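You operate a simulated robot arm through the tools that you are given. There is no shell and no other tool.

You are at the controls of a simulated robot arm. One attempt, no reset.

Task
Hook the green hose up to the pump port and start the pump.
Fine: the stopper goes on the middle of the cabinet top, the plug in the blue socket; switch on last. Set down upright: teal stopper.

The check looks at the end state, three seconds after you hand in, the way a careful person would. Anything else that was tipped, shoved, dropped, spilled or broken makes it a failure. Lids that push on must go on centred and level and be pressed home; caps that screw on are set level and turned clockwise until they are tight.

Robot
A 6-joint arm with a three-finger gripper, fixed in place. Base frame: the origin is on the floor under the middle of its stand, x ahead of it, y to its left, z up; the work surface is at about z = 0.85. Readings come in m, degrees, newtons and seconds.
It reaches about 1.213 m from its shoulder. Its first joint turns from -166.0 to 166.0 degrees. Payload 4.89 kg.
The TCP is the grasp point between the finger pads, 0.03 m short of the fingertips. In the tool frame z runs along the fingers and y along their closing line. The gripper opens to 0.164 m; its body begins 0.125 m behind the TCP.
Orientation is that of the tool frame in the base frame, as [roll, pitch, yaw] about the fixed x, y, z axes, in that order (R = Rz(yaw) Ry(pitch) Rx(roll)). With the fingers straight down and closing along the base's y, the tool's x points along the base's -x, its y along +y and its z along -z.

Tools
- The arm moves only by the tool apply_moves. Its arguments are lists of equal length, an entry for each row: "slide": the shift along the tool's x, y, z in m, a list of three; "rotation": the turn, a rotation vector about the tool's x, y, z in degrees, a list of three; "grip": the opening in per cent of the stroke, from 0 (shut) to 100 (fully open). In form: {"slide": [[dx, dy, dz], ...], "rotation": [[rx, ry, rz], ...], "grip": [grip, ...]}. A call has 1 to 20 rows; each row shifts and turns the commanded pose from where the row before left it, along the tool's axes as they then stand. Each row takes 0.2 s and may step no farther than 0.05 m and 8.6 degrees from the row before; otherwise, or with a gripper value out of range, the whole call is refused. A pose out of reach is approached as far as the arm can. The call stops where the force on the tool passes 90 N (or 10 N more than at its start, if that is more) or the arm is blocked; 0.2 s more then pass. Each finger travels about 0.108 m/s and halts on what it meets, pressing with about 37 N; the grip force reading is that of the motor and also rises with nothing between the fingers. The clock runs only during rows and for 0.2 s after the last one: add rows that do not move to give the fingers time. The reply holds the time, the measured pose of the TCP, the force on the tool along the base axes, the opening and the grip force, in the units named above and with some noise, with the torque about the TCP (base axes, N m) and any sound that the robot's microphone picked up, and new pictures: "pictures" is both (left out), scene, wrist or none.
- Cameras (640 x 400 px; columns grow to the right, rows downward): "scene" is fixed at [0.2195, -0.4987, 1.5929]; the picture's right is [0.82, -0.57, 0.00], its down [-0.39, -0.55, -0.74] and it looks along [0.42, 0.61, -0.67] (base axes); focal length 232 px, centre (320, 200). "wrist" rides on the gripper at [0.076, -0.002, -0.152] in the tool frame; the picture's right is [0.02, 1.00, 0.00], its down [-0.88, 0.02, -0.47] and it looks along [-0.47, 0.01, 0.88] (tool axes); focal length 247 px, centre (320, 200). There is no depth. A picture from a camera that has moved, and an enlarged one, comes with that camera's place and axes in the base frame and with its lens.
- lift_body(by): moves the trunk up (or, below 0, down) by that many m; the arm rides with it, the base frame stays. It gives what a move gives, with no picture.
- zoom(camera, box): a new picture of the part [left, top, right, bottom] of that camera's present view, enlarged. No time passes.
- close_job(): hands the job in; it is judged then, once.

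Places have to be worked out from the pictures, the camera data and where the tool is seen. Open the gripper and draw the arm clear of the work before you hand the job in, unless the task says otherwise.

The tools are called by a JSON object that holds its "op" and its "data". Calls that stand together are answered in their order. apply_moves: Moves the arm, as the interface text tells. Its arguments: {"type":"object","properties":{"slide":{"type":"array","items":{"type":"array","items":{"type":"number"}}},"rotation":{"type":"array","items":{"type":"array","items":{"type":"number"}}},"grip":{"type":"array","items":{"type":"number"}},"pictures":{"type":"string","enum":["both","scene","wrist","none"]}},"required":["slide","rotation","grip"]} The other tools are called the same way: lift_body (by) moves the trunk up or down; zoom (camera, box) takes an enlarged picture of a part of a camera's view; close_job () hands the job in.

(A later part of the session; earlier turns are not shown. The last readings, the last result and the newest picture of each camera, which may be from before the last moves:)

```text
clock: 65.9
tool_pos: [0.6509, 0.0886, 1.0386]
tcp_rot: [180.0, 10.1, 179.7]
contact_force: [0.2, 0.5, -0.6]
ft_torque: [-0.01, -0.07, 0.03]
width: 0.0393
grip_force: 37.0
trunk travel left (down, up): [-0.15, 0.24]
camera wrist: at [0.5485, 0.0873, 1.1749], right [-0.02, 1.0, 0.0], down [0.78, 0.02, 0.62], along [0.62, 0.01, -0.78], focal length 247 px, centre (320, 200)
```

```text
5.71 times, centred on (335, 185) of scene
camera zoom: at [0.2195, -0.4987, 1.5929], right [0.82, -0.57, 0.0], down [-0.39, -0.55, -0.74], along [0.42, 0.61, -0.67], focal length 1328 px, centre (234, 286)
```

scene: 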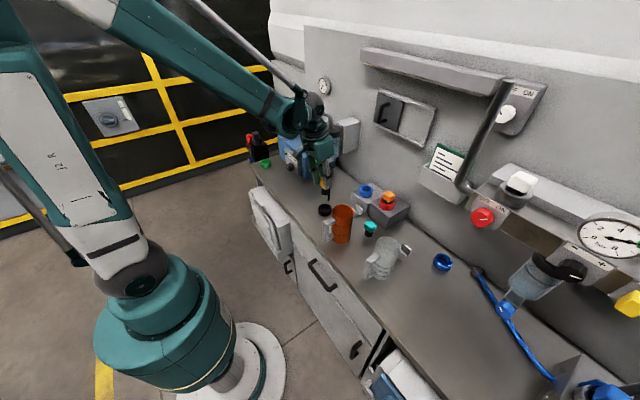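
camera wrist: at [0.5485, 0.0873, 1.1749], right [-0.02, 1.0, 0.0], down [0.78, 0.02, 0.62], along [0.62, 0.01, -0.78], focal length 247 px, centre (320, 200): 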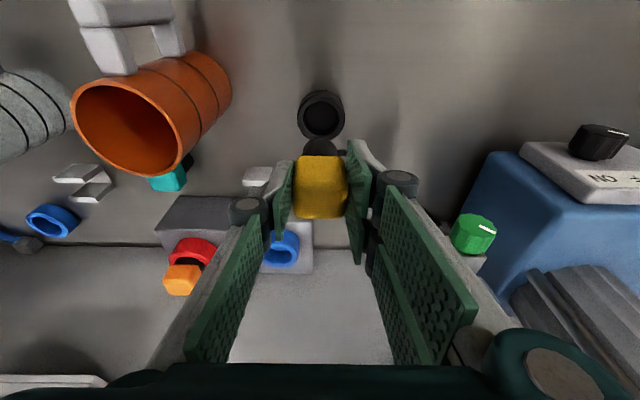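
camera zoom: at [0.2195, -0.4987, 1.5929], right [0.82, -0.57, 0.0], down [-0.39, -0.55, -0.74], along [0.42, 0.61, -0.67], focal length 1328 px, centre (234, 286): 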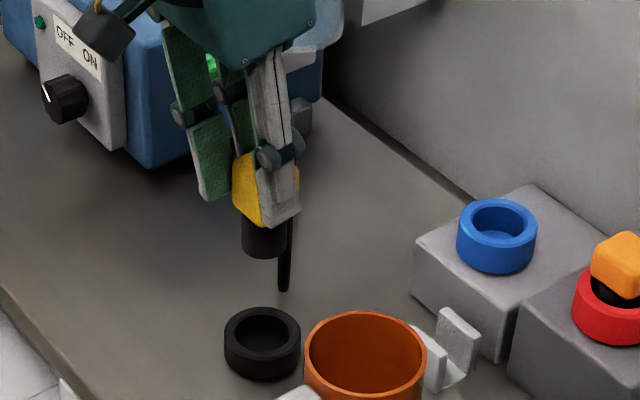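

The plug came out without slipping, with its stem bottom about 0.072 m below the TCP. I estimate the blue socket at about (0.836–0.843, 0.033–0.040). I'll approach to about 80% of the way at this height and compare the positions.

{"op": "apply_moves", "data": {"slide": [[-0.0355, -0.0105, 0.008], [-0.0355, -0.0105, 0.008], [-0.0355, -0.0105, 0.008], [-0.0355, -0.0105, 0.008], [0, 0, 0]], "rotation": [[0, 0, 0], [0, 0, 0], [0, 0, 0], [0, 0, 0], [0, 0, 0]], "grip": [10, 10, 10, 10, 10]}}

{"op": "zoom", "data": {"camera": "wrist", "box": [220, 80, 420, 240]}}

{"op": "zoom", "data": {"camera": "scene", "box": [330, 130, 410, 220]}}

{"op": "zoom", "data": {"camera": "scene", "box": [280, 60, 440, 220]}}

```text
clock: 67.1
tool_pos: [0.7964, 0.0448, 1.0307]
tcp_rot: [179.9, 10.1, 179.7]
contact_force: [1.2, 0.4, -0.7]
ft_torque: [-0.03, 0.09, -0.01]
width: 0.0393
grip_force: 37.5
trunk travel left (down, up): [-0.15, 0.24]
camera wrist: at [0.6946, 0.0444, 1.1669], right [-0.02, 1.0, 0.0], down [0.78, 0.02, 0.62], along [0.62, 0.01, -0.78], focal length 247 px, centre (320, 200)
```

scene: 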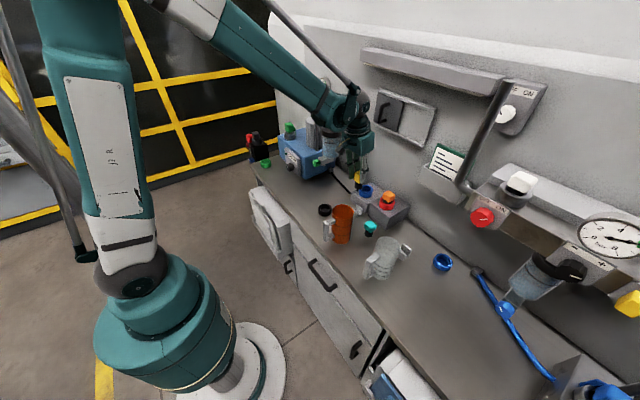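
wrist: 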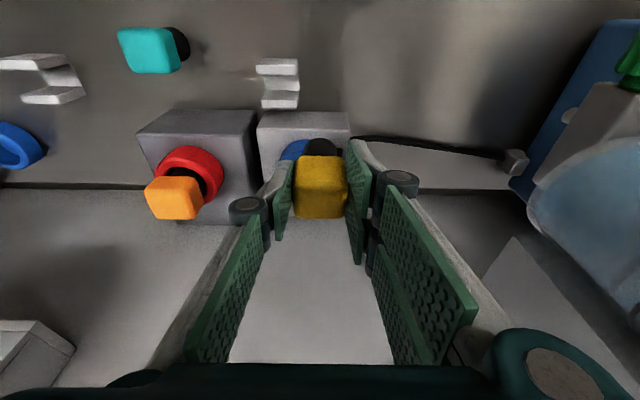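

```text
2.50 times, centred on (320, 160) of wrist
camera zoom: at [0.6946, 0.0444, 1.1669], right [-0.02, 1.0, 0.0], down [0.78, 0.02, 0.62], along [0.62, 0.01, -0.78], focal length 617 px, centre (320, 300)
```

zoom: 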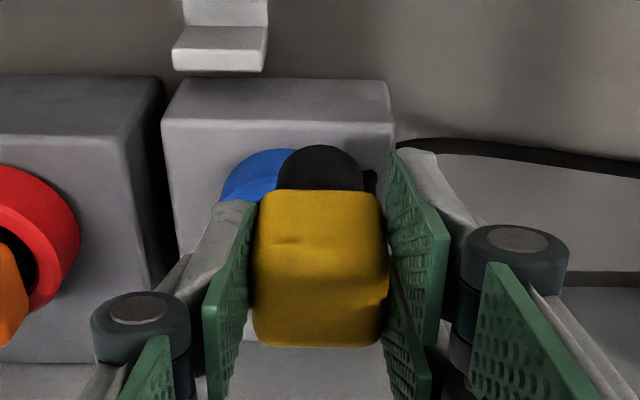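

```text
4.44 times, centred on (370, 175) of scene
camera zoom: at [0.2195, -0.4987, 1.5929], right [0.82, -0.57, 0.0], down [-0.39, -0.55, -0.74], along [0.42, 0.61, -0.67], focal length 1033 px, centre (98, 311)
```

zoom: 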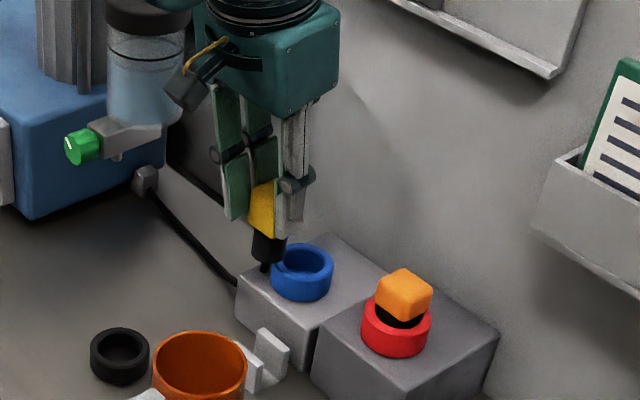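

```text
2.50 times, centred on (360, 140) of scene
camera zoom: at [0.2195, -0.4987, 1.5929], right [0.82, -0.57, 0.0], down [-0.39, -0.55, -0.74], along [0.42, 0.61, -0.67], focal length 581 px, centre (220, 350)
```

zoom: 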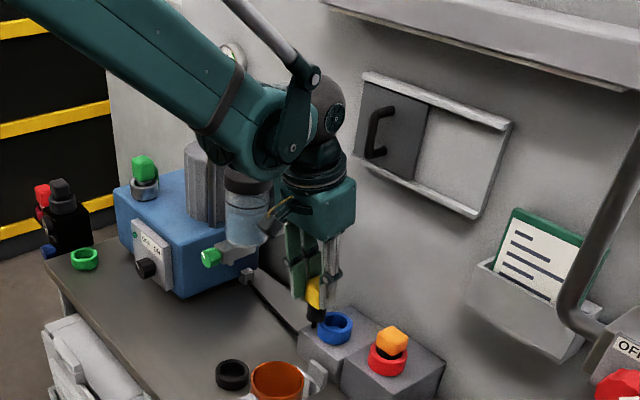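

Better triangulation puts the door handle at x ≈ 0.89, so the tilted wrist clears it by several centimetres. The stem needs to move about (+0.038, -0.0085) to sit over the blue socket. I'll move and compare again.

{"op": "apply_moves", "data": {"slide": [[-0.0187, -0.00425, 0.0033], [-0.0187, -0.00425, 0.0033], [0, 0, 0]], "rotation": [[0, 0, 0], [0, 0, 0], [0, 0, 0]], "grip": [10, 10, 10]}}

{"op": "zoom", "data": {"camera": "wrist", "box": [220, 80, 420, 240]}}

{"op": "zoom", "data": {"camera": "scene", "box": [340, 160, 390, 210]}}

{"op": "zoom", "data": {"camera": "scene", "box": [300, 80, 430, 210]}}

```text
clock: 67.9
tool_pos: [0.8342, 0.0373, 1.0309]
tcp_rot: [-179.9, 10.1, 179.9]
contact_force: [-0.1, -0.2, -1.2]
ft_torque: [-0.01, 0.05, 0.0]
width: 0.0392
grip_force: 36.6
trunk travel left (down, up): [-0.15, 0.24]
camera wrist: at [0.7329, 0.036, 1.1671], right [-0.02, 1.0, 0.0], down [0.78, 0.02, 0.62], along [0.62, 0.01, -0.78], focal length 247 px, centre (320, 200)
```

scene: 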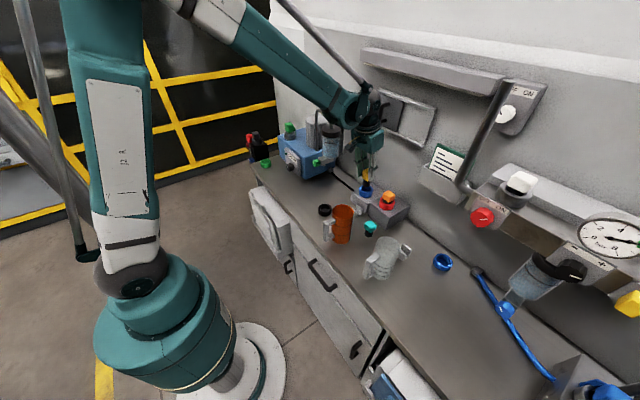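
wrist: 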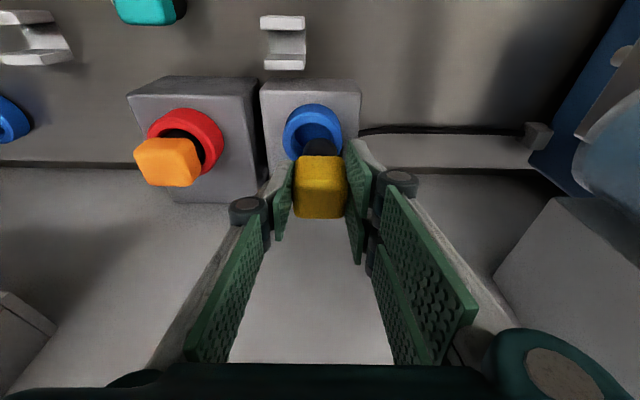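

```text
2.50 times, centred on (320, 160) of wrist
camera zoom: at [0.7329, 0.036, 1.1671], right [-0.02, 1.0, 0.0], down [0.78, 0.02, 0.62], along [0.62, 0.01, -0.78], focal length 617 px, centre (320, 300)
```

zoom: 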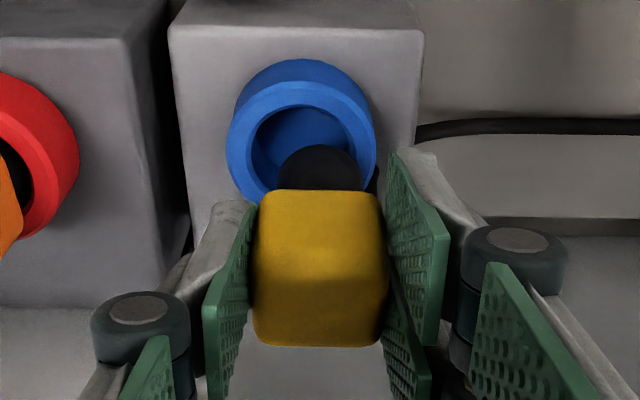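

```text
8.00 times, centred on (365, 185) of scene
camera zoom: at [0.2195, -0.4987, 1.5929], right [0.82, -0.57, 0.0], down [-0.39, -0.55, -0.74], along [0.42, 0.61, -0.67], focal length 1859 px, centre (-40, 320)
```

zoom: 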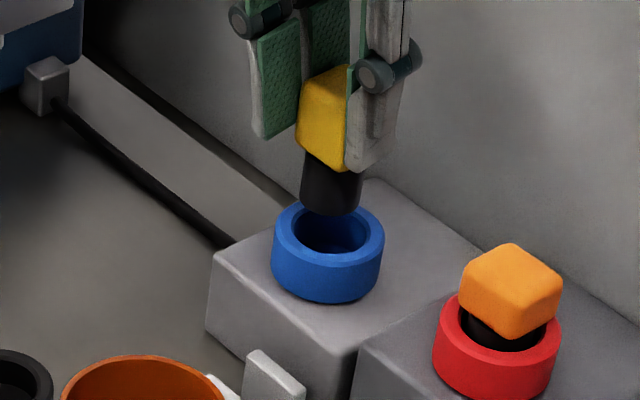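

```text
3.08 times, centred on (365, 145) of scene
camera zoom: at [0.2195, -0.4987, 1.5929], right [0.82, -0.57, 0.0], down [-0.39, -0.55, -0.74], along [0.42, 0.61, -0.67], focal length 715 px, centre (182, 369)
```

zoom: 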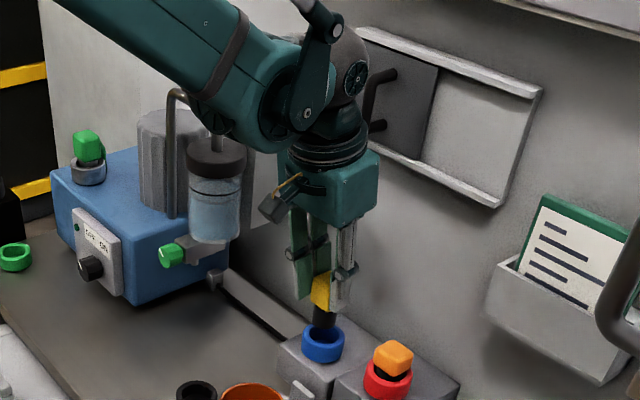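

The wrist view puts the socket about 5–7 mm toward -y and 2 mm toward -x of the stem. I'll correct by (-2, -5) mm, drop 8 mm, and compare again.

{"op": "apply_moves", "data": {"slide": [[0.0034, -0.005, 0.0075], [0, 0, 0]], "rotation": [[0, 0, 0], [0, 0, 0]], "grip": [10, 10], "pictures": "none"}}

{"op": "zoom", "data": {"camera": "wrist", "box": [270, 90, 370, 165]}}

{"op": "zoom", "data": {"camera": "scene", "box": [345, 170, 385, 210]}}

```text
clock: 68.5
tool_pos: [0.8326, 0.0316, 1.0237]
tcp_rot: [-179.9, 10.1, 179.7]
contact_force: [0.4, -0.7, -0.8]
ft_torque: [-0.02, -0.02, -0.01]
width: 0.0392
grip_force: 37.4
trunk travel left (down, up): [-0.15, 0.24]
```

```text
5.33 times, centred on (320, 128) of wrist
camera zoom: at [0.7301, 0.0313, 1.1596], right [-0.02, 1.0, 0.0], down [0.78, 0.02, 0.62], along [0.62, 0.01, -0.78], focal length 1317 px, centre (320, 587)
```

zoom: 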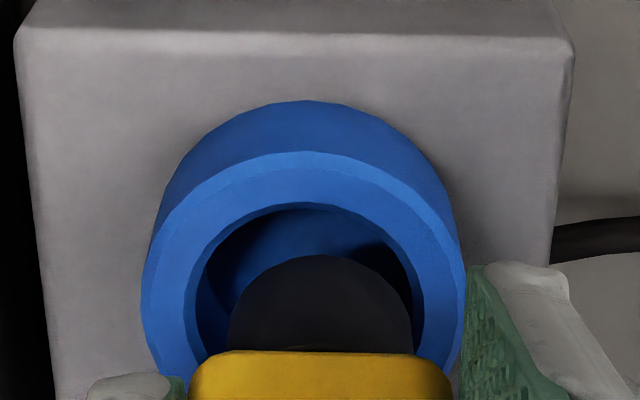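

```text
10.00 times, centred on (365, 190) of scene
camera zoom: at [0.2195, -0.4987, 1.5929], right [0.82, -0.57, 0.0], down [-0.39, -0.55, -0.74], along [0.42, 0.61, -0.67], focal length 2324 px, centre (-130, 300)
```

zoom: 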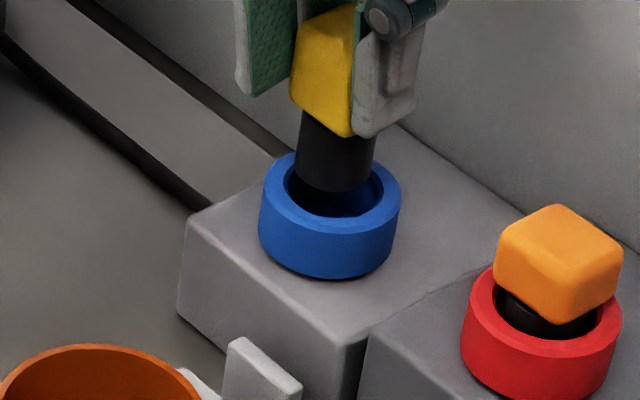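

Both views now agree: the stem is within about 2 mm of the socket axis, against about 6 mm of bore clearance. I'll nudge (+1, -2) mm and lower into the socket in small steps.

{"op": "apply_moves", "data": {"slide": [[-0.001, -0.002, 0.0002], [0.0012, 0, 0.0069], [0.0012, 0, 0.0069], [0.0012, 0, 0.0069], [0, 0, 0]], "rotation": [[0, 0, 0], [0, 0, 0], [0, 0, 0], [0, 0, 0], [0, 0, 0]], "grip": [10, 10, 10, 10, 10], "pictures": "none"}}

{"op": "zoom", "data": {"camera": "wrist", "box": [270, 90, 370, 165]}}

{"op": "zoom", "data": {"camera": "scene", "box": [345, 170, 385, 210]}}

```text
clock: 69.7
tool_pos: [0.8321, 0.0313, 1.003]
tcp_rot: [-180.0, 10.1, 179.8]
contact_force: [-0.3, -0.2, -0.7]
ft_torque: [-0.01, 0.02, -0.03]
width: 0.0392
grip_force: 37.4
trunk travel left (down, up): [-0.15, 0.24]
```

```text
5.33 times, centred on (320, 128) of wrist
camera zoom: at [0.7314, 0.0294, 1.1386], right [-0.02, 1.0, 0.0], down [0.78, 0.02, 0.62], along [0.62, 0.01, -0.78], focal length 1317 px, centre (320, 587)
```

zoom: 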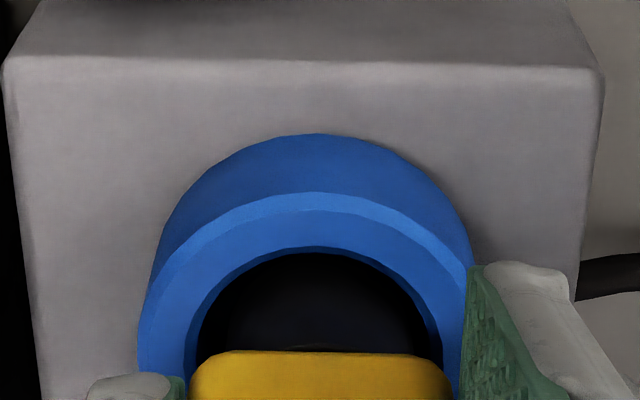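

```text
10.00 times, centred on (365, 190) of scene
camera zoom: at [0.2195, -0.4987, 1.5929], right [0.82, -0.57, 0.0], down [-0.39, -0.55, -0.74], along [0.42, 0.61, -0.67], focal length 2324 px, centre (-130, 300)
```

zoom: 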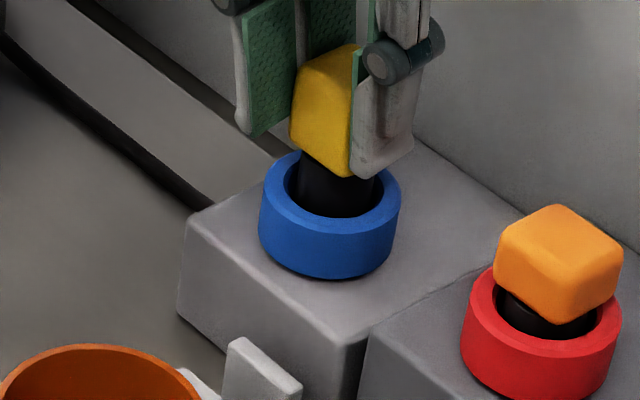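

The stem is inside the blue ring with no force. I'll continue down slowly.

{"op": "apply_moves", "data": {"slide": [[0.0009, 0, 0.0049], [0.0009, 0, 0.0049], [0.0007, 0, 0.0039], [0, 0, 0]], "rotation": [[0, 0, 0], [0, 0, 0], [0, 0, 0], [0, 0, 0]], "grip": [10, 10, 10, 10], "pictures": "none"}}

{"op": "zoom", "data": {"camera": "scene", "box": [345, 170, 385, 210]}}

```text
clock: 70.7
tool_pos: [0.8332, 0.03, 0.9902]
tcp_rot: [180.0, 10.2, 179.8]
contact_force: [1.8, 0.7, 14.9]
ft_torque: [0.02, -0.21, 0.01]
width: 0.0393
grip_force: 36.6
trunk travel left (down, up): [-0.15, 0.24]
```

```text
10.00 times, centred on (365, 190) of scene
camera zoom: at [0.2195, -0.4987, 1.5929], right [0.82, -0.57, 0.0], down [-0.39, -0.55, -0.74], along [0.42, 0.61, -0.67], focal length 2324 px, centre (-130, 300)
```

zoom: 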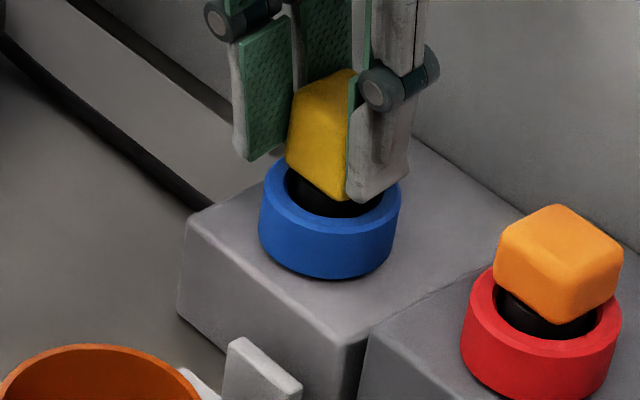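

Contact reads 15 N at TCP z ≈ 0.990. I'll press a couple of millimetres further to see whether it is bottoming.

{"op": "apply_moves", "data": {"slide": [[0.0003, 0, 0.0018], [0.0003, 0, 0.0018], [0, 0, 0]], "rotation": [[0, 0, 0], [0, 0, 0], [0, 0, 0]], "grip": [10, 10, 10], "pictures": "none"}}

{"op": "zoom", "data": {"camera": "scene", "box": [345, 170, 385, 210]}}

{"op": "zoom", "data": {"camera": "wrist", "box": [220, 80, 420, 240]}}

```text
clock: 71.5
tool_pos: [0.8331, 0.0311, 0.9856]
tcp_rot: [180.0, 10.2, 179.7]
contact_force: [1.2, -3.3, 31.0]
ft_torque: [-0.12, -0.18, -0.05]
width: 0.0394
grip_force: 37.1
trunk travel left (down, up): [-0.15, 0.24]
```

```text
10.00 times, centred on (365, 190) of scene
camera zoom: at [0.2195, -0.4987, 1.5929], right [0.82, -0.57, 0.0], down [-0.39, -0.55, -0.74], along [0.42, 0.61, -0.67], focal length 2324 px, centre (-130, 300)
```

zoom: 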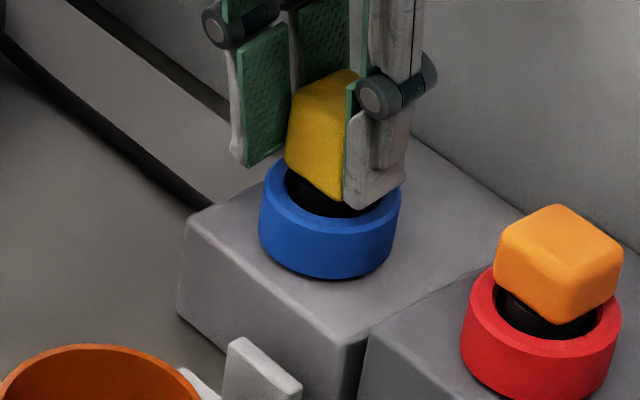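

```text
2.50 times, centred on (320, 160) of wrist
camera zoom: at [0.7304, 0.0292, 1.1221], right [-0.02, 1.0, 0.0], down [0.78, 0.02, 0.62], along [0.62, 0.01, -0.78], focal length 617 px, centre (320, 300)
```

zoom: 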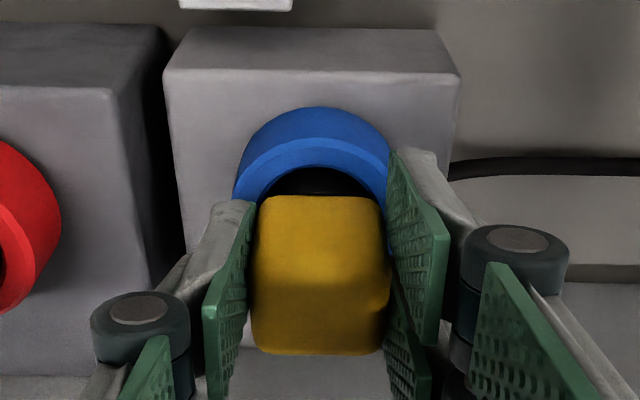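

The grip slipped at 31 N and the plug did not go deeper, so it has bottomed and sits much like the orange plug next to it. I'll relieve the load, open, and retreat vertically.

{"op": "apply_moves", "data": {"slide": [[-0.0003, 0, -0.0012], [0, 0, 0], [0, 0, 0], [0, 0, 0], [0, 0, 0], [-0.0035, 0, -0.0197], [-0.0052, 0, -0.0295], [-0.0052, 0, -0.0295], [0, 0, 0]], "rotation": [[0, 0, 0], [0, 0, 0], [0, 0, 0], [0, 0, 0], [0, 0, 0], [0, 0, 0], [0, 0, 0], [0, 0, 0], [0, 0, 0]], "grip": [10, 22, 28, 36, 40, 40, 40, 40, 40]}}

{"op": "zoom", "data": {"camera": "scene", "box": [345, 165, 410, 215]}}

{"op": "zoom", "data": {"camera": "wrist", "box": [120, 60, 420, 240]}}

```text
clock: 73.5
tool_pos: [0.8331, 0.0303, 1.0658]
tcp_rot: [179.9, 10.1, 179.9]
contact_force: [-0.9, -0.2, 0.4]
ft_torque: [0.0, -0.01, -0.02]
width: 0.0658
grip_force: 0.1
trunk travel left (down, up): [-0.15, 0.24]
camera wrist: at [0.7314, 0.029, 1.2025], right [-0.02, 1.0, 0.0], down [0.78, 0.02, 0.62], along [0.62, 0.01, -0.78], focal length 247 px, centre (320, 200)
```

scene: 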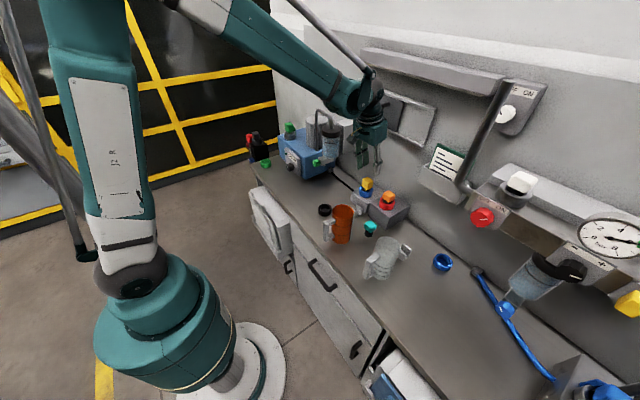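
wrist: 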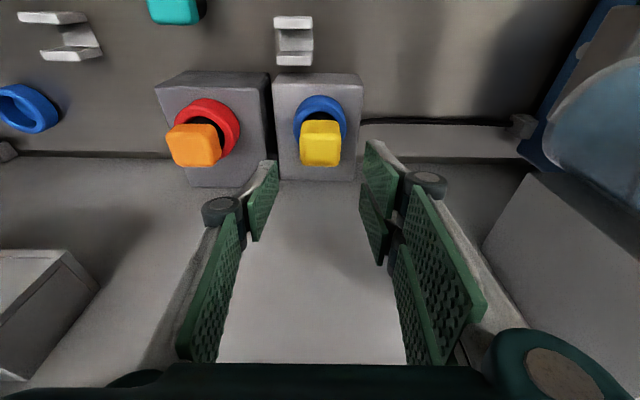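

```text
8.00 times, centred on (378, 190) of scene
camera zoom: at [0.2195, -0.4987, 1.5929], right [0.82, -0.57, 0.0], down [-0.39, -0.55, -0.74], along [0.42, 0.61, -0.67], focal length 1859 px, centre (-140, 280)
```

zoom: 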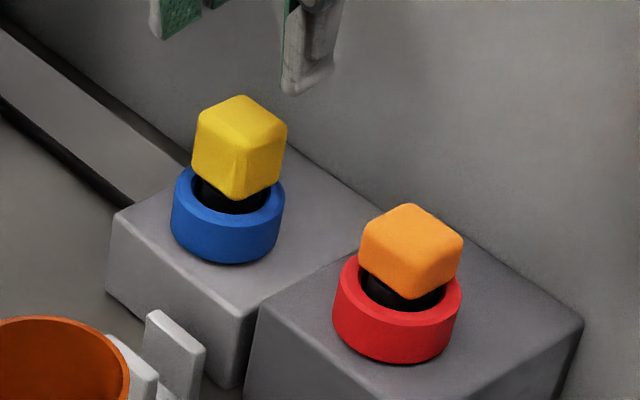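

```text
2.13 times, centred on (270, 150) of wrist
camera zoom: at [0.7314, 0.029, 1.2025], right [-0.02, 1.0, 0.0], down [0.78, 0.02, 0.62], along [0.62, 0.01, -0.78], focal length 527 px, centre (427, 307)
```

zoom: 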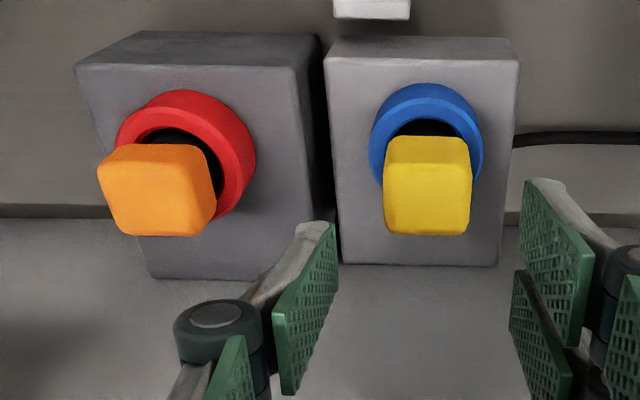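

The yellow plug stands upright in the blue socket beside the orange reference plug. I'll zoom in closer to compare the two depths.

{"op": "zoom", "data": {"camera": "scene", "box": [355, 172, 380, 202]}}

{"op": "zoom", "data": {"camera": "scene", "box": [375, 185, 400, 215]}}

{"op": "zoom", "data": {"camera": "scene", "box": [280, 115, 305, 145]}}

```text
13.33 times, centred on (368, 187) of scene
camera zoom: at [0.2195, -0.4987, 1.5929], right [0.82, -0.57, 0.0], down [-0.39, -0.55, -0.74], along [0.42, 0.61, -0.67], focal length 3098 px, centre (-313, 373)
```

zoom: 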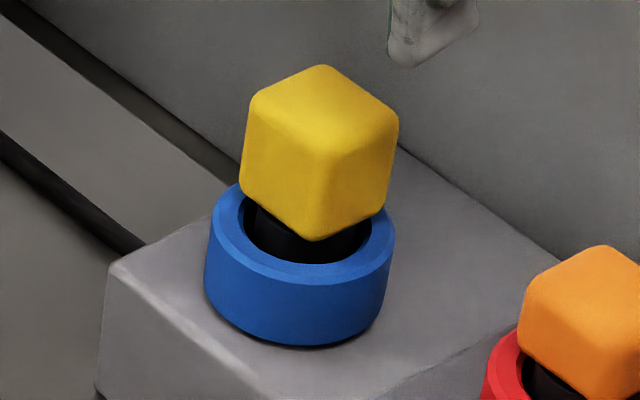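

```text
13.33 times, centred on (388, 200) of scene
camera zoom: at [0.2195, -0.4987, 1.5929], right [0.82, -0.57, 0.0], down [-0.39, -0.55, -0.74], along [0.42, 0.61, -0.67], focal length 3098 px, centre (-580, 200)
```

zoom: 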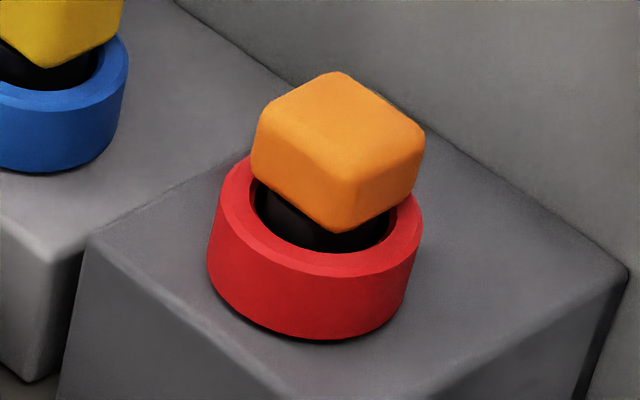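

```text
13.33 times, centred on (292, 130) of scene
camera zoom: at [0.2195, -0.4987, 1.5929], right [0.82, -0.57, 0.0], down [-0.39, -0.55, -0.74], along [0.42, 0.61, -0.67], focal length 3098 px, centre (687, 1133)
```

zoom: 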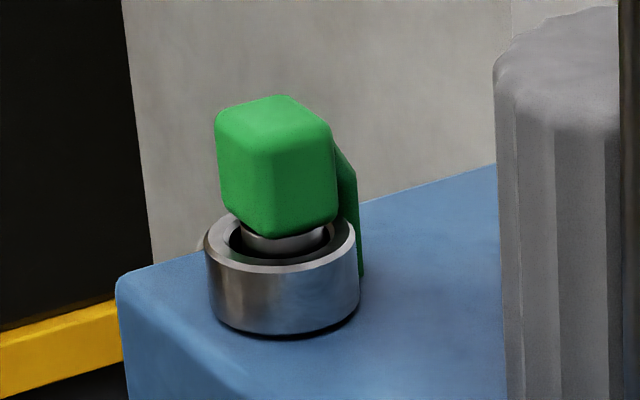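

By the ratio of cube-corner height to ring width (0.219 for yellow, 0.208 for orange), the yellow plug sits at the orange one's seated depth. Now the switch: I'll back away, level the tool, and move left to look closely at the pump's front panel knob.

{"op": "apply_moves", "data": {"slide": [[0.0453, 0, -0.008], [0.0453, 0, -0.008], [0.0453, 0, -0.008], [0.0453, 0, -0.008], [0.0453, 0, -0.008], [0, 0, 0], [0, 0, 0], [0.02, 0.045, -0.008], [0.02, 0.045, -0.008], [0.02, 0.045, -0.008], [0.02, 0.045, -0.008], [0.02, 0.045, -0.008], [0.02, 0.045, -0.008], [0.02, 0.045, -0.008], [0, 0, 0]], "rotation": [[0, 0, 0], [0, 0, 0], [0, 0, 0], [0, 0, 0], [0, 0, 0], [0, 5, 0], [0, 5, 0], [0, 0, 0], [0, 0, 0], [0, 0, 0], [0, 0, 0], [0, 0, 0], [0, 0, 0], [0, 0, 0], [0, 0, 0]], "grip": [40, 40, 40, 40, 40, 40, 40, 40, 40, 40, 40, 40, 40, 40, 40]}}

{"op": "zoom", "data": {"camera": "wrist", "box": [260, 140, 440, 290]}}

{"op": "zoom", "data": {"camera": "scene", "box": [275, 140, 315, 180]}}

```text
clock: 76.7
tool_pos: [0.463, 0.3471, 1.1205]
tcp_rot: [-180.0, 0.1, 179.8]
contact_force: [0.0, 0.0, 0.3]
ft_torque: [0.03, 0.02, 0.0]
width: 0.0657
grip_force: 0.0
trunk travel left (down, up): [-0.15, 0.24]
camera wrist: at [0.3867, 0.345, 1.2729], right [-0.02, 1.0, 0.0], down [0.88, 0.02, 0.48], along [0.48, 0.01, -0.88], focal length 247 px, centre (320, 200)
```

scene: 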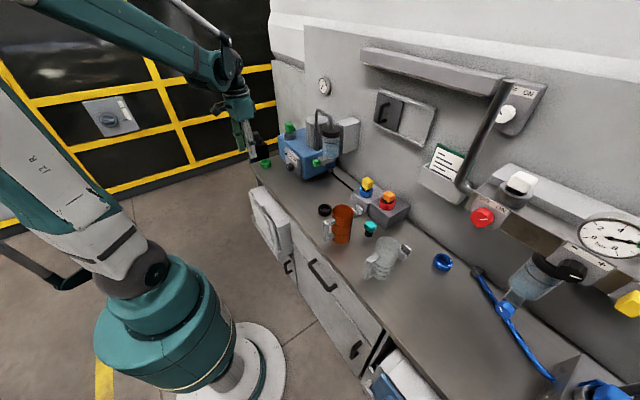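
wrist: 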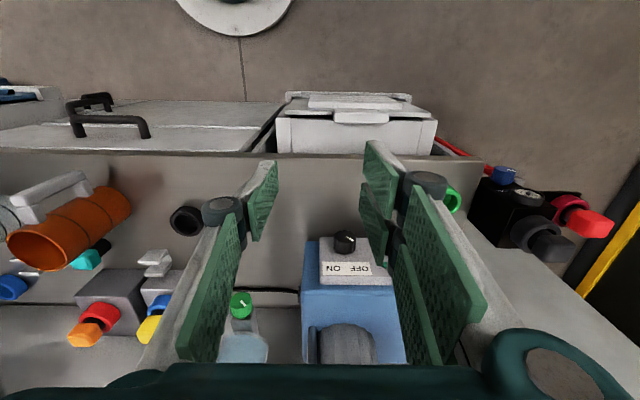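

```text
2.67 times, centred on (350, 215) of wrist
camera zoom: at [0.3867, 0.345, 1.2729], right [-0.02, 1.0, 0.0], down [0.88, 0.02, 0.48], along [0.48, 0.01, -0.88], focal length 659 px, centre (240, 160)
```

zoom: 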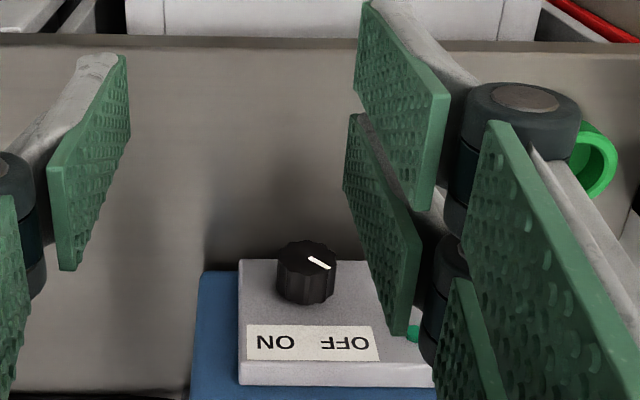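

```text
10.00 times, centred on (295, 160) of scene
camera zoom: at [0.2195, -0.4987, 1.5929], right [0.82, -0.57, 0.0], down [-0.39, -0.55, -0.74], along [0.42, 0.61, -0.67], focal length 2324 px, centre (570, 600)
```

zoom: 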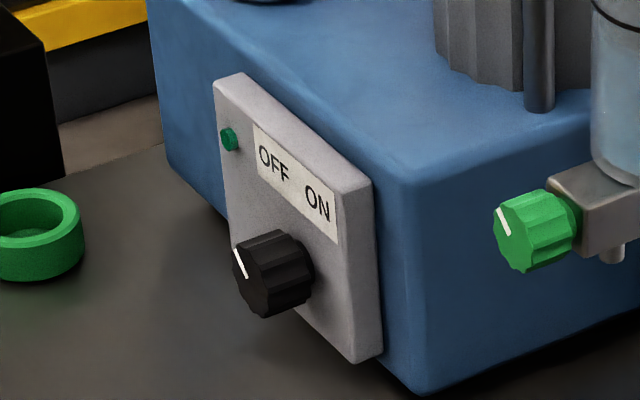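

The knob is a ridged cylinder about 40 mm across on a horizontal axis, with its front at about (0.646, 0.395, 0.921). Its pointer is at OFF, 45° to the left of up, so ON needs about 90° clockwise seen from the robot. I'll grip it with the tool horizontal along +x and the camera on top, starting with a spin of the wrist in free space.

{"op": "apply_moves", "data": {"slide": [[0, 0, 0], [0, 0, 0], [0, 0, 0], [0, 0, 0], [0, 0, 0], [0, 0, 0], [0, 0, 0], [0, 0, 0], [0, 0, 0], [0, 0, 0], [0, 0, 0], [0, 0, 0], [0, 0, 0], [0, 0, 0], [0, 0, 0], [0, 0, 0], [0, 0, 0], [0, 0, 0], [0, 0, 0], [0, 0, 0]], "rotation": [[0, 0, -8.5], [0, 0, -8.5], [0, 0, -8.5], [0, 0, -8.5], [0, 0, -8.5], [0, 0, -8.5], [0, 0, -8.5], [0, 0, -8.5], [0, 0, -8.5], [0, 0, -8.5], [0, 0, -8.5], [0, 0, -8.5], [0, 0, -8.5], [0, 0, -8.5], [0, 0, -8.5], [0, 0, -8.5], [0, 0, -8.5], [0, 0, -8.5], [0, 0, -8.5], [0, 0, -8.5]], "grip": [40, 40, 40, 40, 40, 40, 40, 40, 40, 40, 40, 40, 40, 40, 40, 40, 40, 40, 40, 40]}}

```text
clock: 80.9
tool_pos: [0.4654, 0.3465, 1.1222]
tcp_rot: [-179.9, -0.1, -10.1]
contact_force: [0.4, 0.8, 0.6]
ft_torque: [-0.04, 0.01, -0.02]
width: 0.0658
grip_force: 0.1
trunk travel left (down, up): [-0.15, 0.24]
camera wrist: at [0.5395, 0.3348, 1.2737], right [-0.15, -0.99, 0.0], down [-0.87, 0.14, 0.47], along [-0.47, 0.07, -0.88], focal length 247 px, centre (320, 200)
```

scene: 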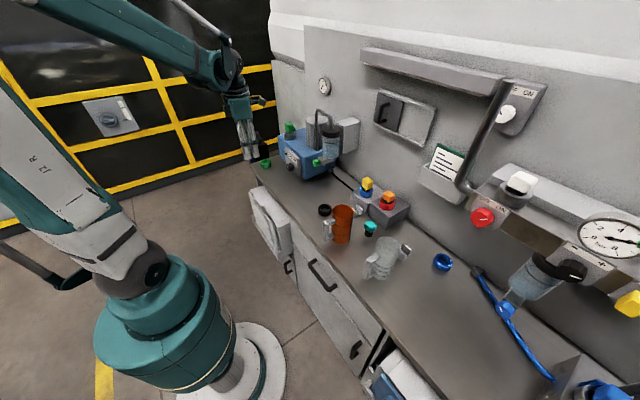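
wrist: 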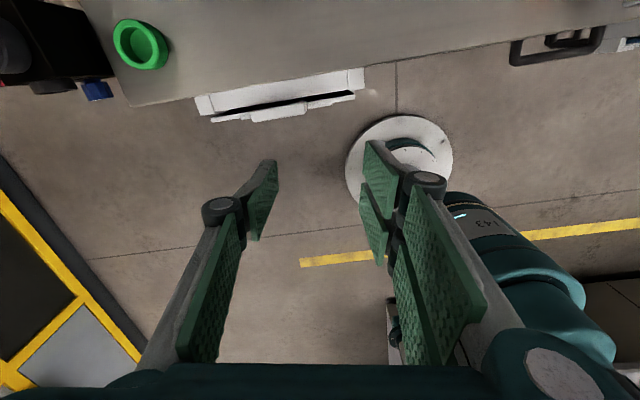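

The spin worked cleanly. I'll finish the last 10°, shift over in front of the pump at height, and tilt the tool up toward horizontal.

{"op": "apply_moves", "data": {"slide": [[0.03, -0.012, 0], [0.03, -0.015, 0], [0.04, -0.015, 0], [0, 0, 0], [0, 0, 0], [0, 0, 0], [0, 0, 0], [0, 0, 0], [0, 0, 0], [0, 0, 0]], "rotation": [[0, 0, -5], [0, 0, -5], [0, 0, 0], [0, 8.5, 0], [0, 8.5, 0], [0, 8.5, 0], [0, 8.5, 0], [0, 8.5, 0], [0, 8.5, 0], [0, 0, 0]], "grip": [40, 40, 40, 40, 40, 40, 40, 40, 40, 40]}}

```text
clock: 83.1
tool_pos: [0.5681, 0.3798, 1.1207]
tcp_rot: [-179.9, -51.3, -0.3]
contact_force: [-0.3, 0.2, -0.7]
ft_torque: [0.02, -0.01, 0.0]
width: 0.0655
grip_force: 0.0
trunk travel left (down, up): [-0.15, 0.24]
camera wrist: at [0.4966, 0.3822, 1.2766], right [0.01, -1.0, 0.02], down [-0.92, -0.02, -0.39], along [0.39, -0.01, -0.92], focal length 247 px, centre (320, 200)
```

scene: 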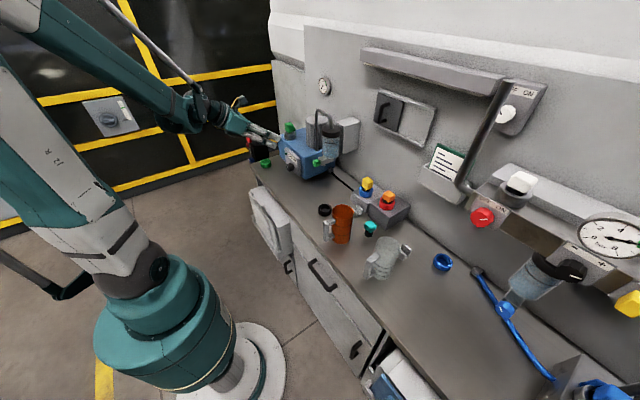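
wrist: 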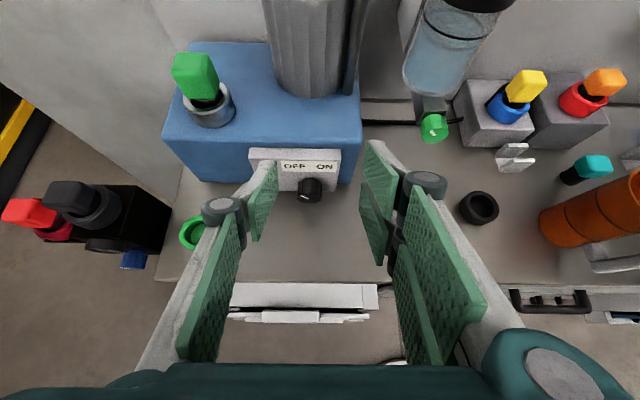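

This view shows the hose plug, the yellow and orange plugs and the stopper all upright, and the knob clearly at OFF. I'll complete the tilt to horizontal.

{"op": "apply_moves", "data": {"slide": [[0, 0, 0], [0, 0, 0], [0, 0, 0], [0, 0, 0], [0, 0, 0], [0, 0, 0]], "rotation": [[0, 7.75, 0], [0, 7.75, 0], [0, 7.75, 0], [0, 7.75, 0], [0, 7.75, 0], [0, 0, 0]], "grip": [40, 40, 40, 40, 40, 40]}}

{"op": "zoom", "data": {"camera": "scene", "box": [150, 60, 350, 220]}}

```text
clock: 84.5
tool_pos: [0.5679, 0.3817, 1.1218]
tcp_rot: [-133.3, -89.9, -46.8]
contact_force: [0.9, 0.3, -0.2]
ft_torque: [-0.03, -0.07, -0.05]
width: 0.0657
grip_force: 0.0
trunk travel left (down, up): [-0.15, 0.24]
camera wrist: at [0.4156, 0.3834, 1.198], right [0.0, -1.0, 0.02], down [-0.47, -0.02, -0.88], along [0.88, -0.01, -0.47], focal length 247 px, centre (320, 200)
```

scene: 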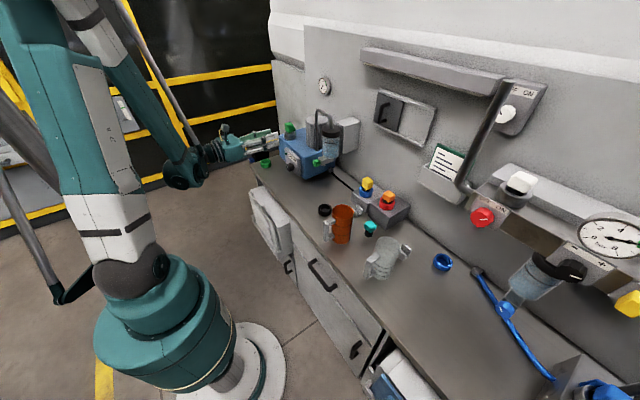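
wrist: 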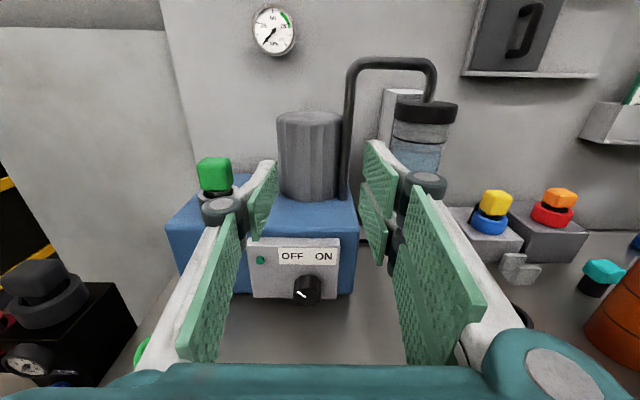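

```text
2.50 times, centred on (250, 140) of scene
camera zoom: at [0.2195, -0.4987, 1.5929], right [0.82, -0.57, 0.0], down [-0.39, -0.55, -0.74], along [0.42, 0.61, -0.67], focal length 581 px, centre (495, 350)
```

zoom: 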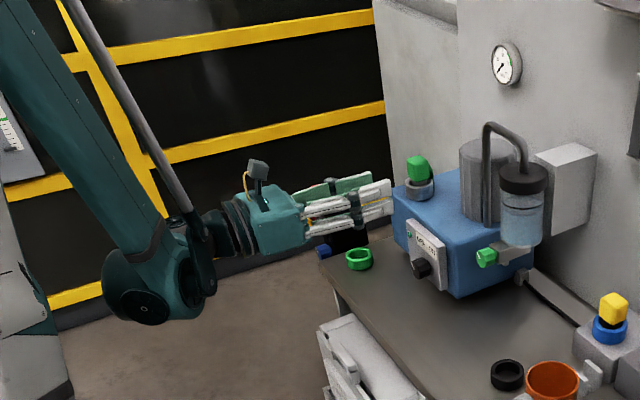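

The tool is horizontal with the camera on top and everything clear. I'll lower toward the knob's height and shift slightly toward it in y.

{"op": "apply_moves", "data": {"slide": [[-0.04, -0.0035, 0], [-0.04, -0.0035, 0], [-0.04, -0.0035, 0], [-0.04, -0.0035, 0], [0, 0, 0]], "rotation": [[0, 0, 0], [0, 0, 0], [0, 0, 0], [0, 0, 0], [0, 0, 0]], "grip": [40, 40, 40, 40, 40]}}

{"op": "zoom", "data": {"camera": "wrist", "box": [240, 120, 400, 260]}}

{"op": "zoom", "data": {"camera": "scene", "box": [180, 80, 330, 220]}}

```text
clock: 85.7
tool_pos: [0.5962, 0.4415, 1.0838]
tcp_rot: [-171.6, -89.7, -8.7]
contact_force: [-0.1, 0.6, -0.2]
ft_torque: [0.0, 0.0, 0.0]
width: 0.0659
grip_force: 0.0
out of reach, approached as far as the arm can: row 1, 2, 3, 4
trunk travel left (down, up): [-0.15, 0.24]
camera wrist: at [0.444, 0.4444, 1.1611], right [-0.01, -1.0, 0.02], down [-0.48, -0.02, -0.88], along [0.88, -0.01, -0.48], focal length 247 px, centre (320, 200)
```

scene: 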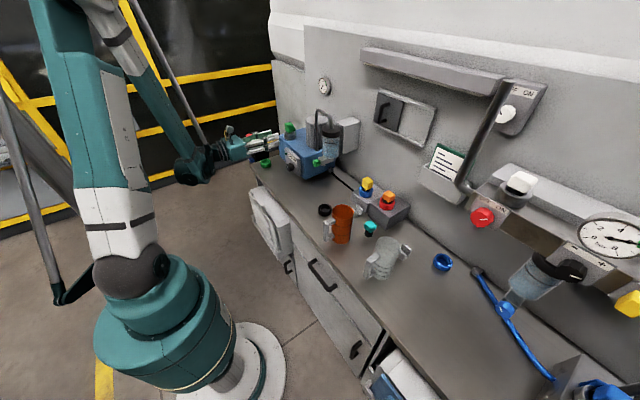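
wrist: 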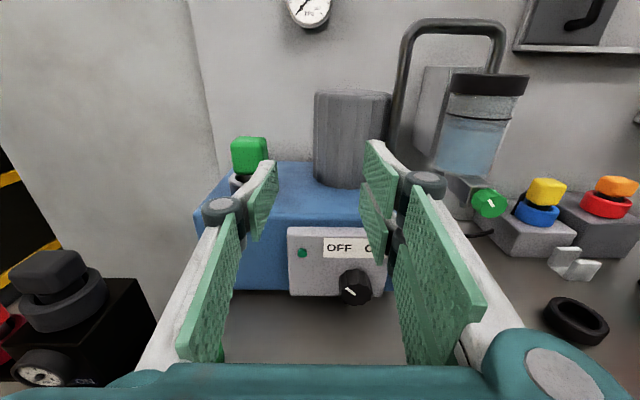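

```text
2.86 times, centred on (320, 190) of wrist
camera zoom: at [0.444, 0.4444, 1.1611], right [-0.01, -1.0, 0.02], down [-0.48, -0.02, -0.88], along [0.88, -0.01, -0.48], focal length 706 px, centre (320, 229)
```

zoom: 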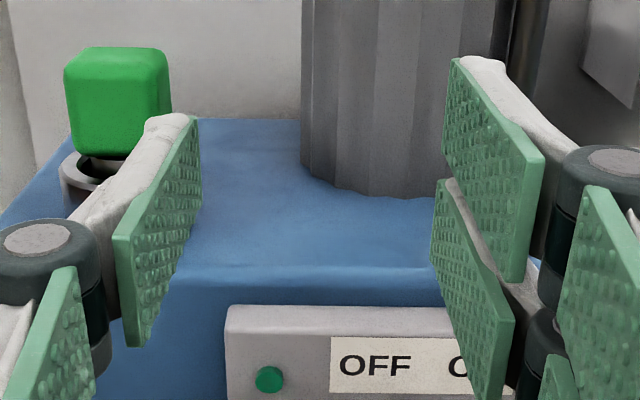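

```text
2.86 times, centred on (255, 150) of scene
camera zoom: at [0.2195, -0.4987, 1.5929], right [0.82, -0.57, 0.0], down [-0.39, -0.55, -0.74], along [0.42, 0.61, -0.67], focal length 664 px, centre (506, 343)
```

zoom: 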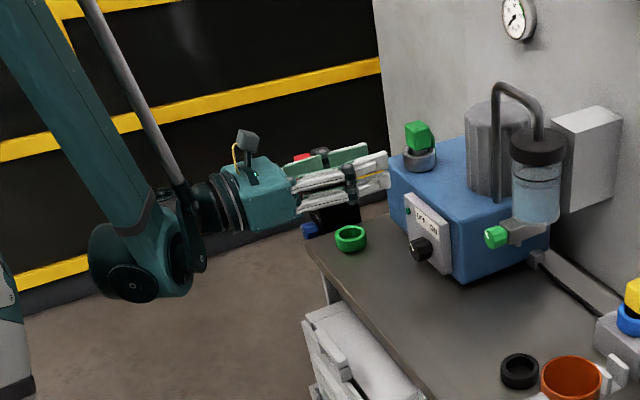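

The arm cannot fold close enough to reach that low horizontal pose. Raising the trunk moves the shoulder up and gives the arm room to reach down, so I'll lift the body by 0.2 m.

{"op": "lift_body", "data": {"by": 0.2}}

```text
clock: 87.8
tool_pos: [0.5955, 0.4426, 1.2837]
tcp_rot: [-171.6, -89.6, -8.6]
contact_force: [0.1, 0.0, -0.3]
ft_torque: [0.02, 0.0, -0.02]
width: 0.0655
grip_force: 0.1
trunk travel left (down, up): [-0.35, 0.04]
```

Lifted. I'll test a small move sideways and down at this height to confirm the arm now follows the command.

{"op": "apply_moves", "data": {"slide": [[-0.02, 0.02, -0.01], [-0.02, 0.02, -0.01], [0, 0, 0]], "rotation": [[0, 0, 0], [0, 0, 0], [0, 0, 0]], "grip": [40, 40, 40]}}

```text
clock: 88.6
tool_pos: [0.5876, 0.424, 1.2938]
tcp_rot: [-171.6, -89.6, -8.7]
contact_force: [-0.3, -0.3, 0.1]
ft_torque: [-0.01, 0.04, 0.08]
width: 0.0657
grip_force: 0.1
out of reach, approached as far as the arm can: row 1, 2
trunk travel left (down, up): [-0.35, 0.04]
camera wrist: at [0.4363, 0.4261, 1.3713], right [-0.01, -1.0, 0.02], down [-0.48, -0.01, -0.88], along [0.88, -0.02, -0.48], focal length 247 px, centre (320, 200)
```

scene: 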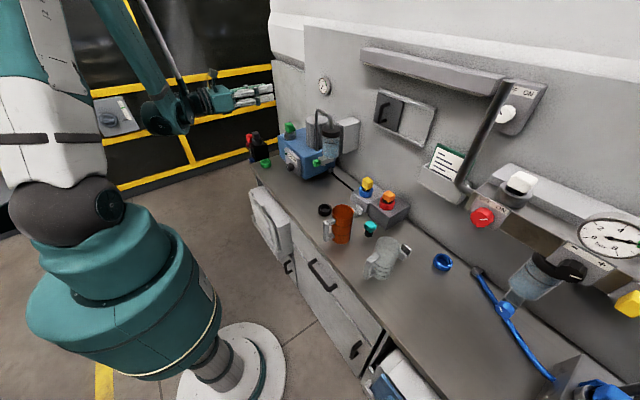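
wrist: 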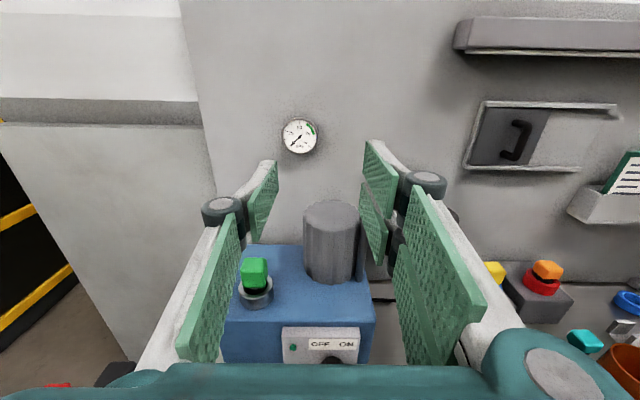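

The boundary is the arm's minimum folding radius, so I need to stay a little farther out in x while lowering. I'll move forward along +x first and see where the commanded pose is.

{"op": "apply_moves", "data": {"slide": [[0, 0, 0.02], [0, 0, 0.02], [0, 0, 0]], "rotation": [[0, 0, 0], [0, 0, 0], [0, 0, 0]], "grip": [40, 40, 40]}}

```text
clock: 89.4
tool_pos: [0.6285, 0.4248, 1.2932]
tcp_rot: [-171.9, -89.7, -8.5]
contact_force: [0.2, -0.1, -0.5]
ft_torque: [-0.01, 0.0, 0.01]
width: 0.0655
grip_force: 0.1
trunk travel left (down, up): [-0.35, 0.04]
camera wrist: at [0.4771, 0.4264, 1.3703], right [-0.01, -1.0, 0.02], down [-0.48, -0.02, -0.88], along [0.88, -0.01, -0.48], focal length 247 px, centre (320, 200)
```

scene: 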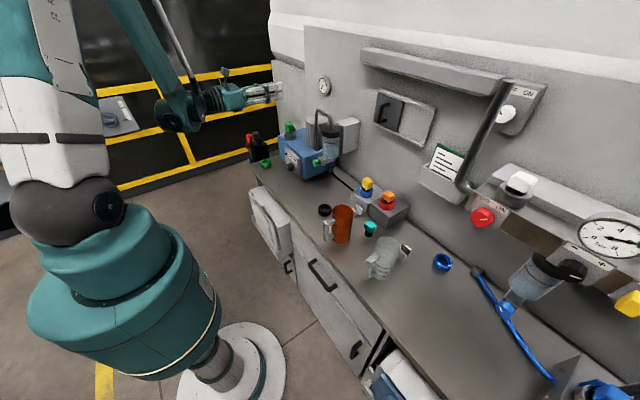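
wrist: 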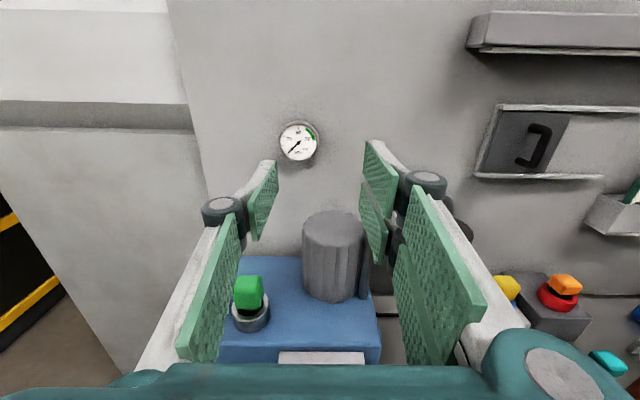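

Commands follow from the measured pose, and it tracks exactly at this radius. I'll lower in steps while aligning y with the knob at 0.3955.

{"op": "apply_moves", "data": {"slide": [[-0.04, 0.0098, 0], [-0.04, 0.0098, 0], [-0.04, 0.0098, 0], [-0.04, 0, 0], [0, 0, 0]], "rotation": [[0, 0, 0], [0, 0, 0], [0, 0, 0], [0, 0, 0], [0, 0, 0]], "grip": [40, 40, 40, 40, 40]}}

```text
clock: 90.6
tool_pos: [0.6658, 0.4528, 1.2523]
tcp_rot: [-178.4, -89.6, -2.0]
contact_force: [0.8, 1.1, -0.8]
ft_torque: [0.02, -0.1, -0.11]
width: 0.0657
grip_force: 0.1
out of reach, approached as far as the arm can: row 1, 2, 3, 4
trunk travel left (down, up): [-0.35, 0.04]
camera wrist: at [0.5143, 0.4553, 1.3302], right [-0.01, -1.0, 0.02], down [-0.48, -0.02, -0.88], along [0.88, -0.02, -0.48], focal length 247 px, centre (320, 200)
```

scene: 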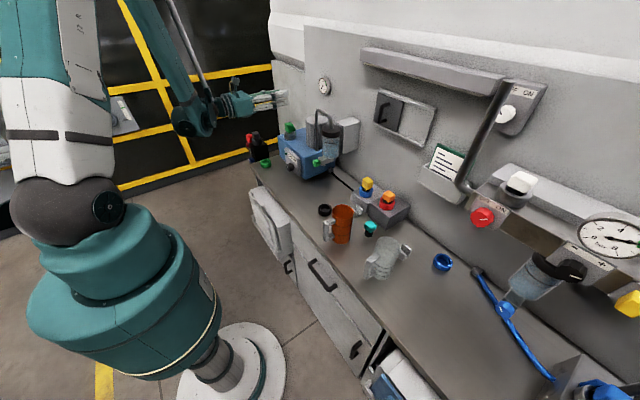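
wrist: 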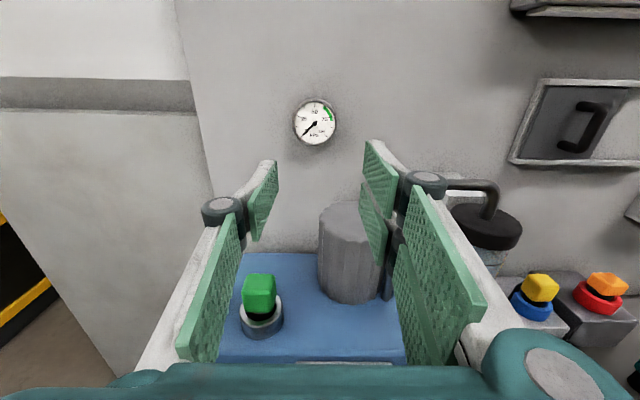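

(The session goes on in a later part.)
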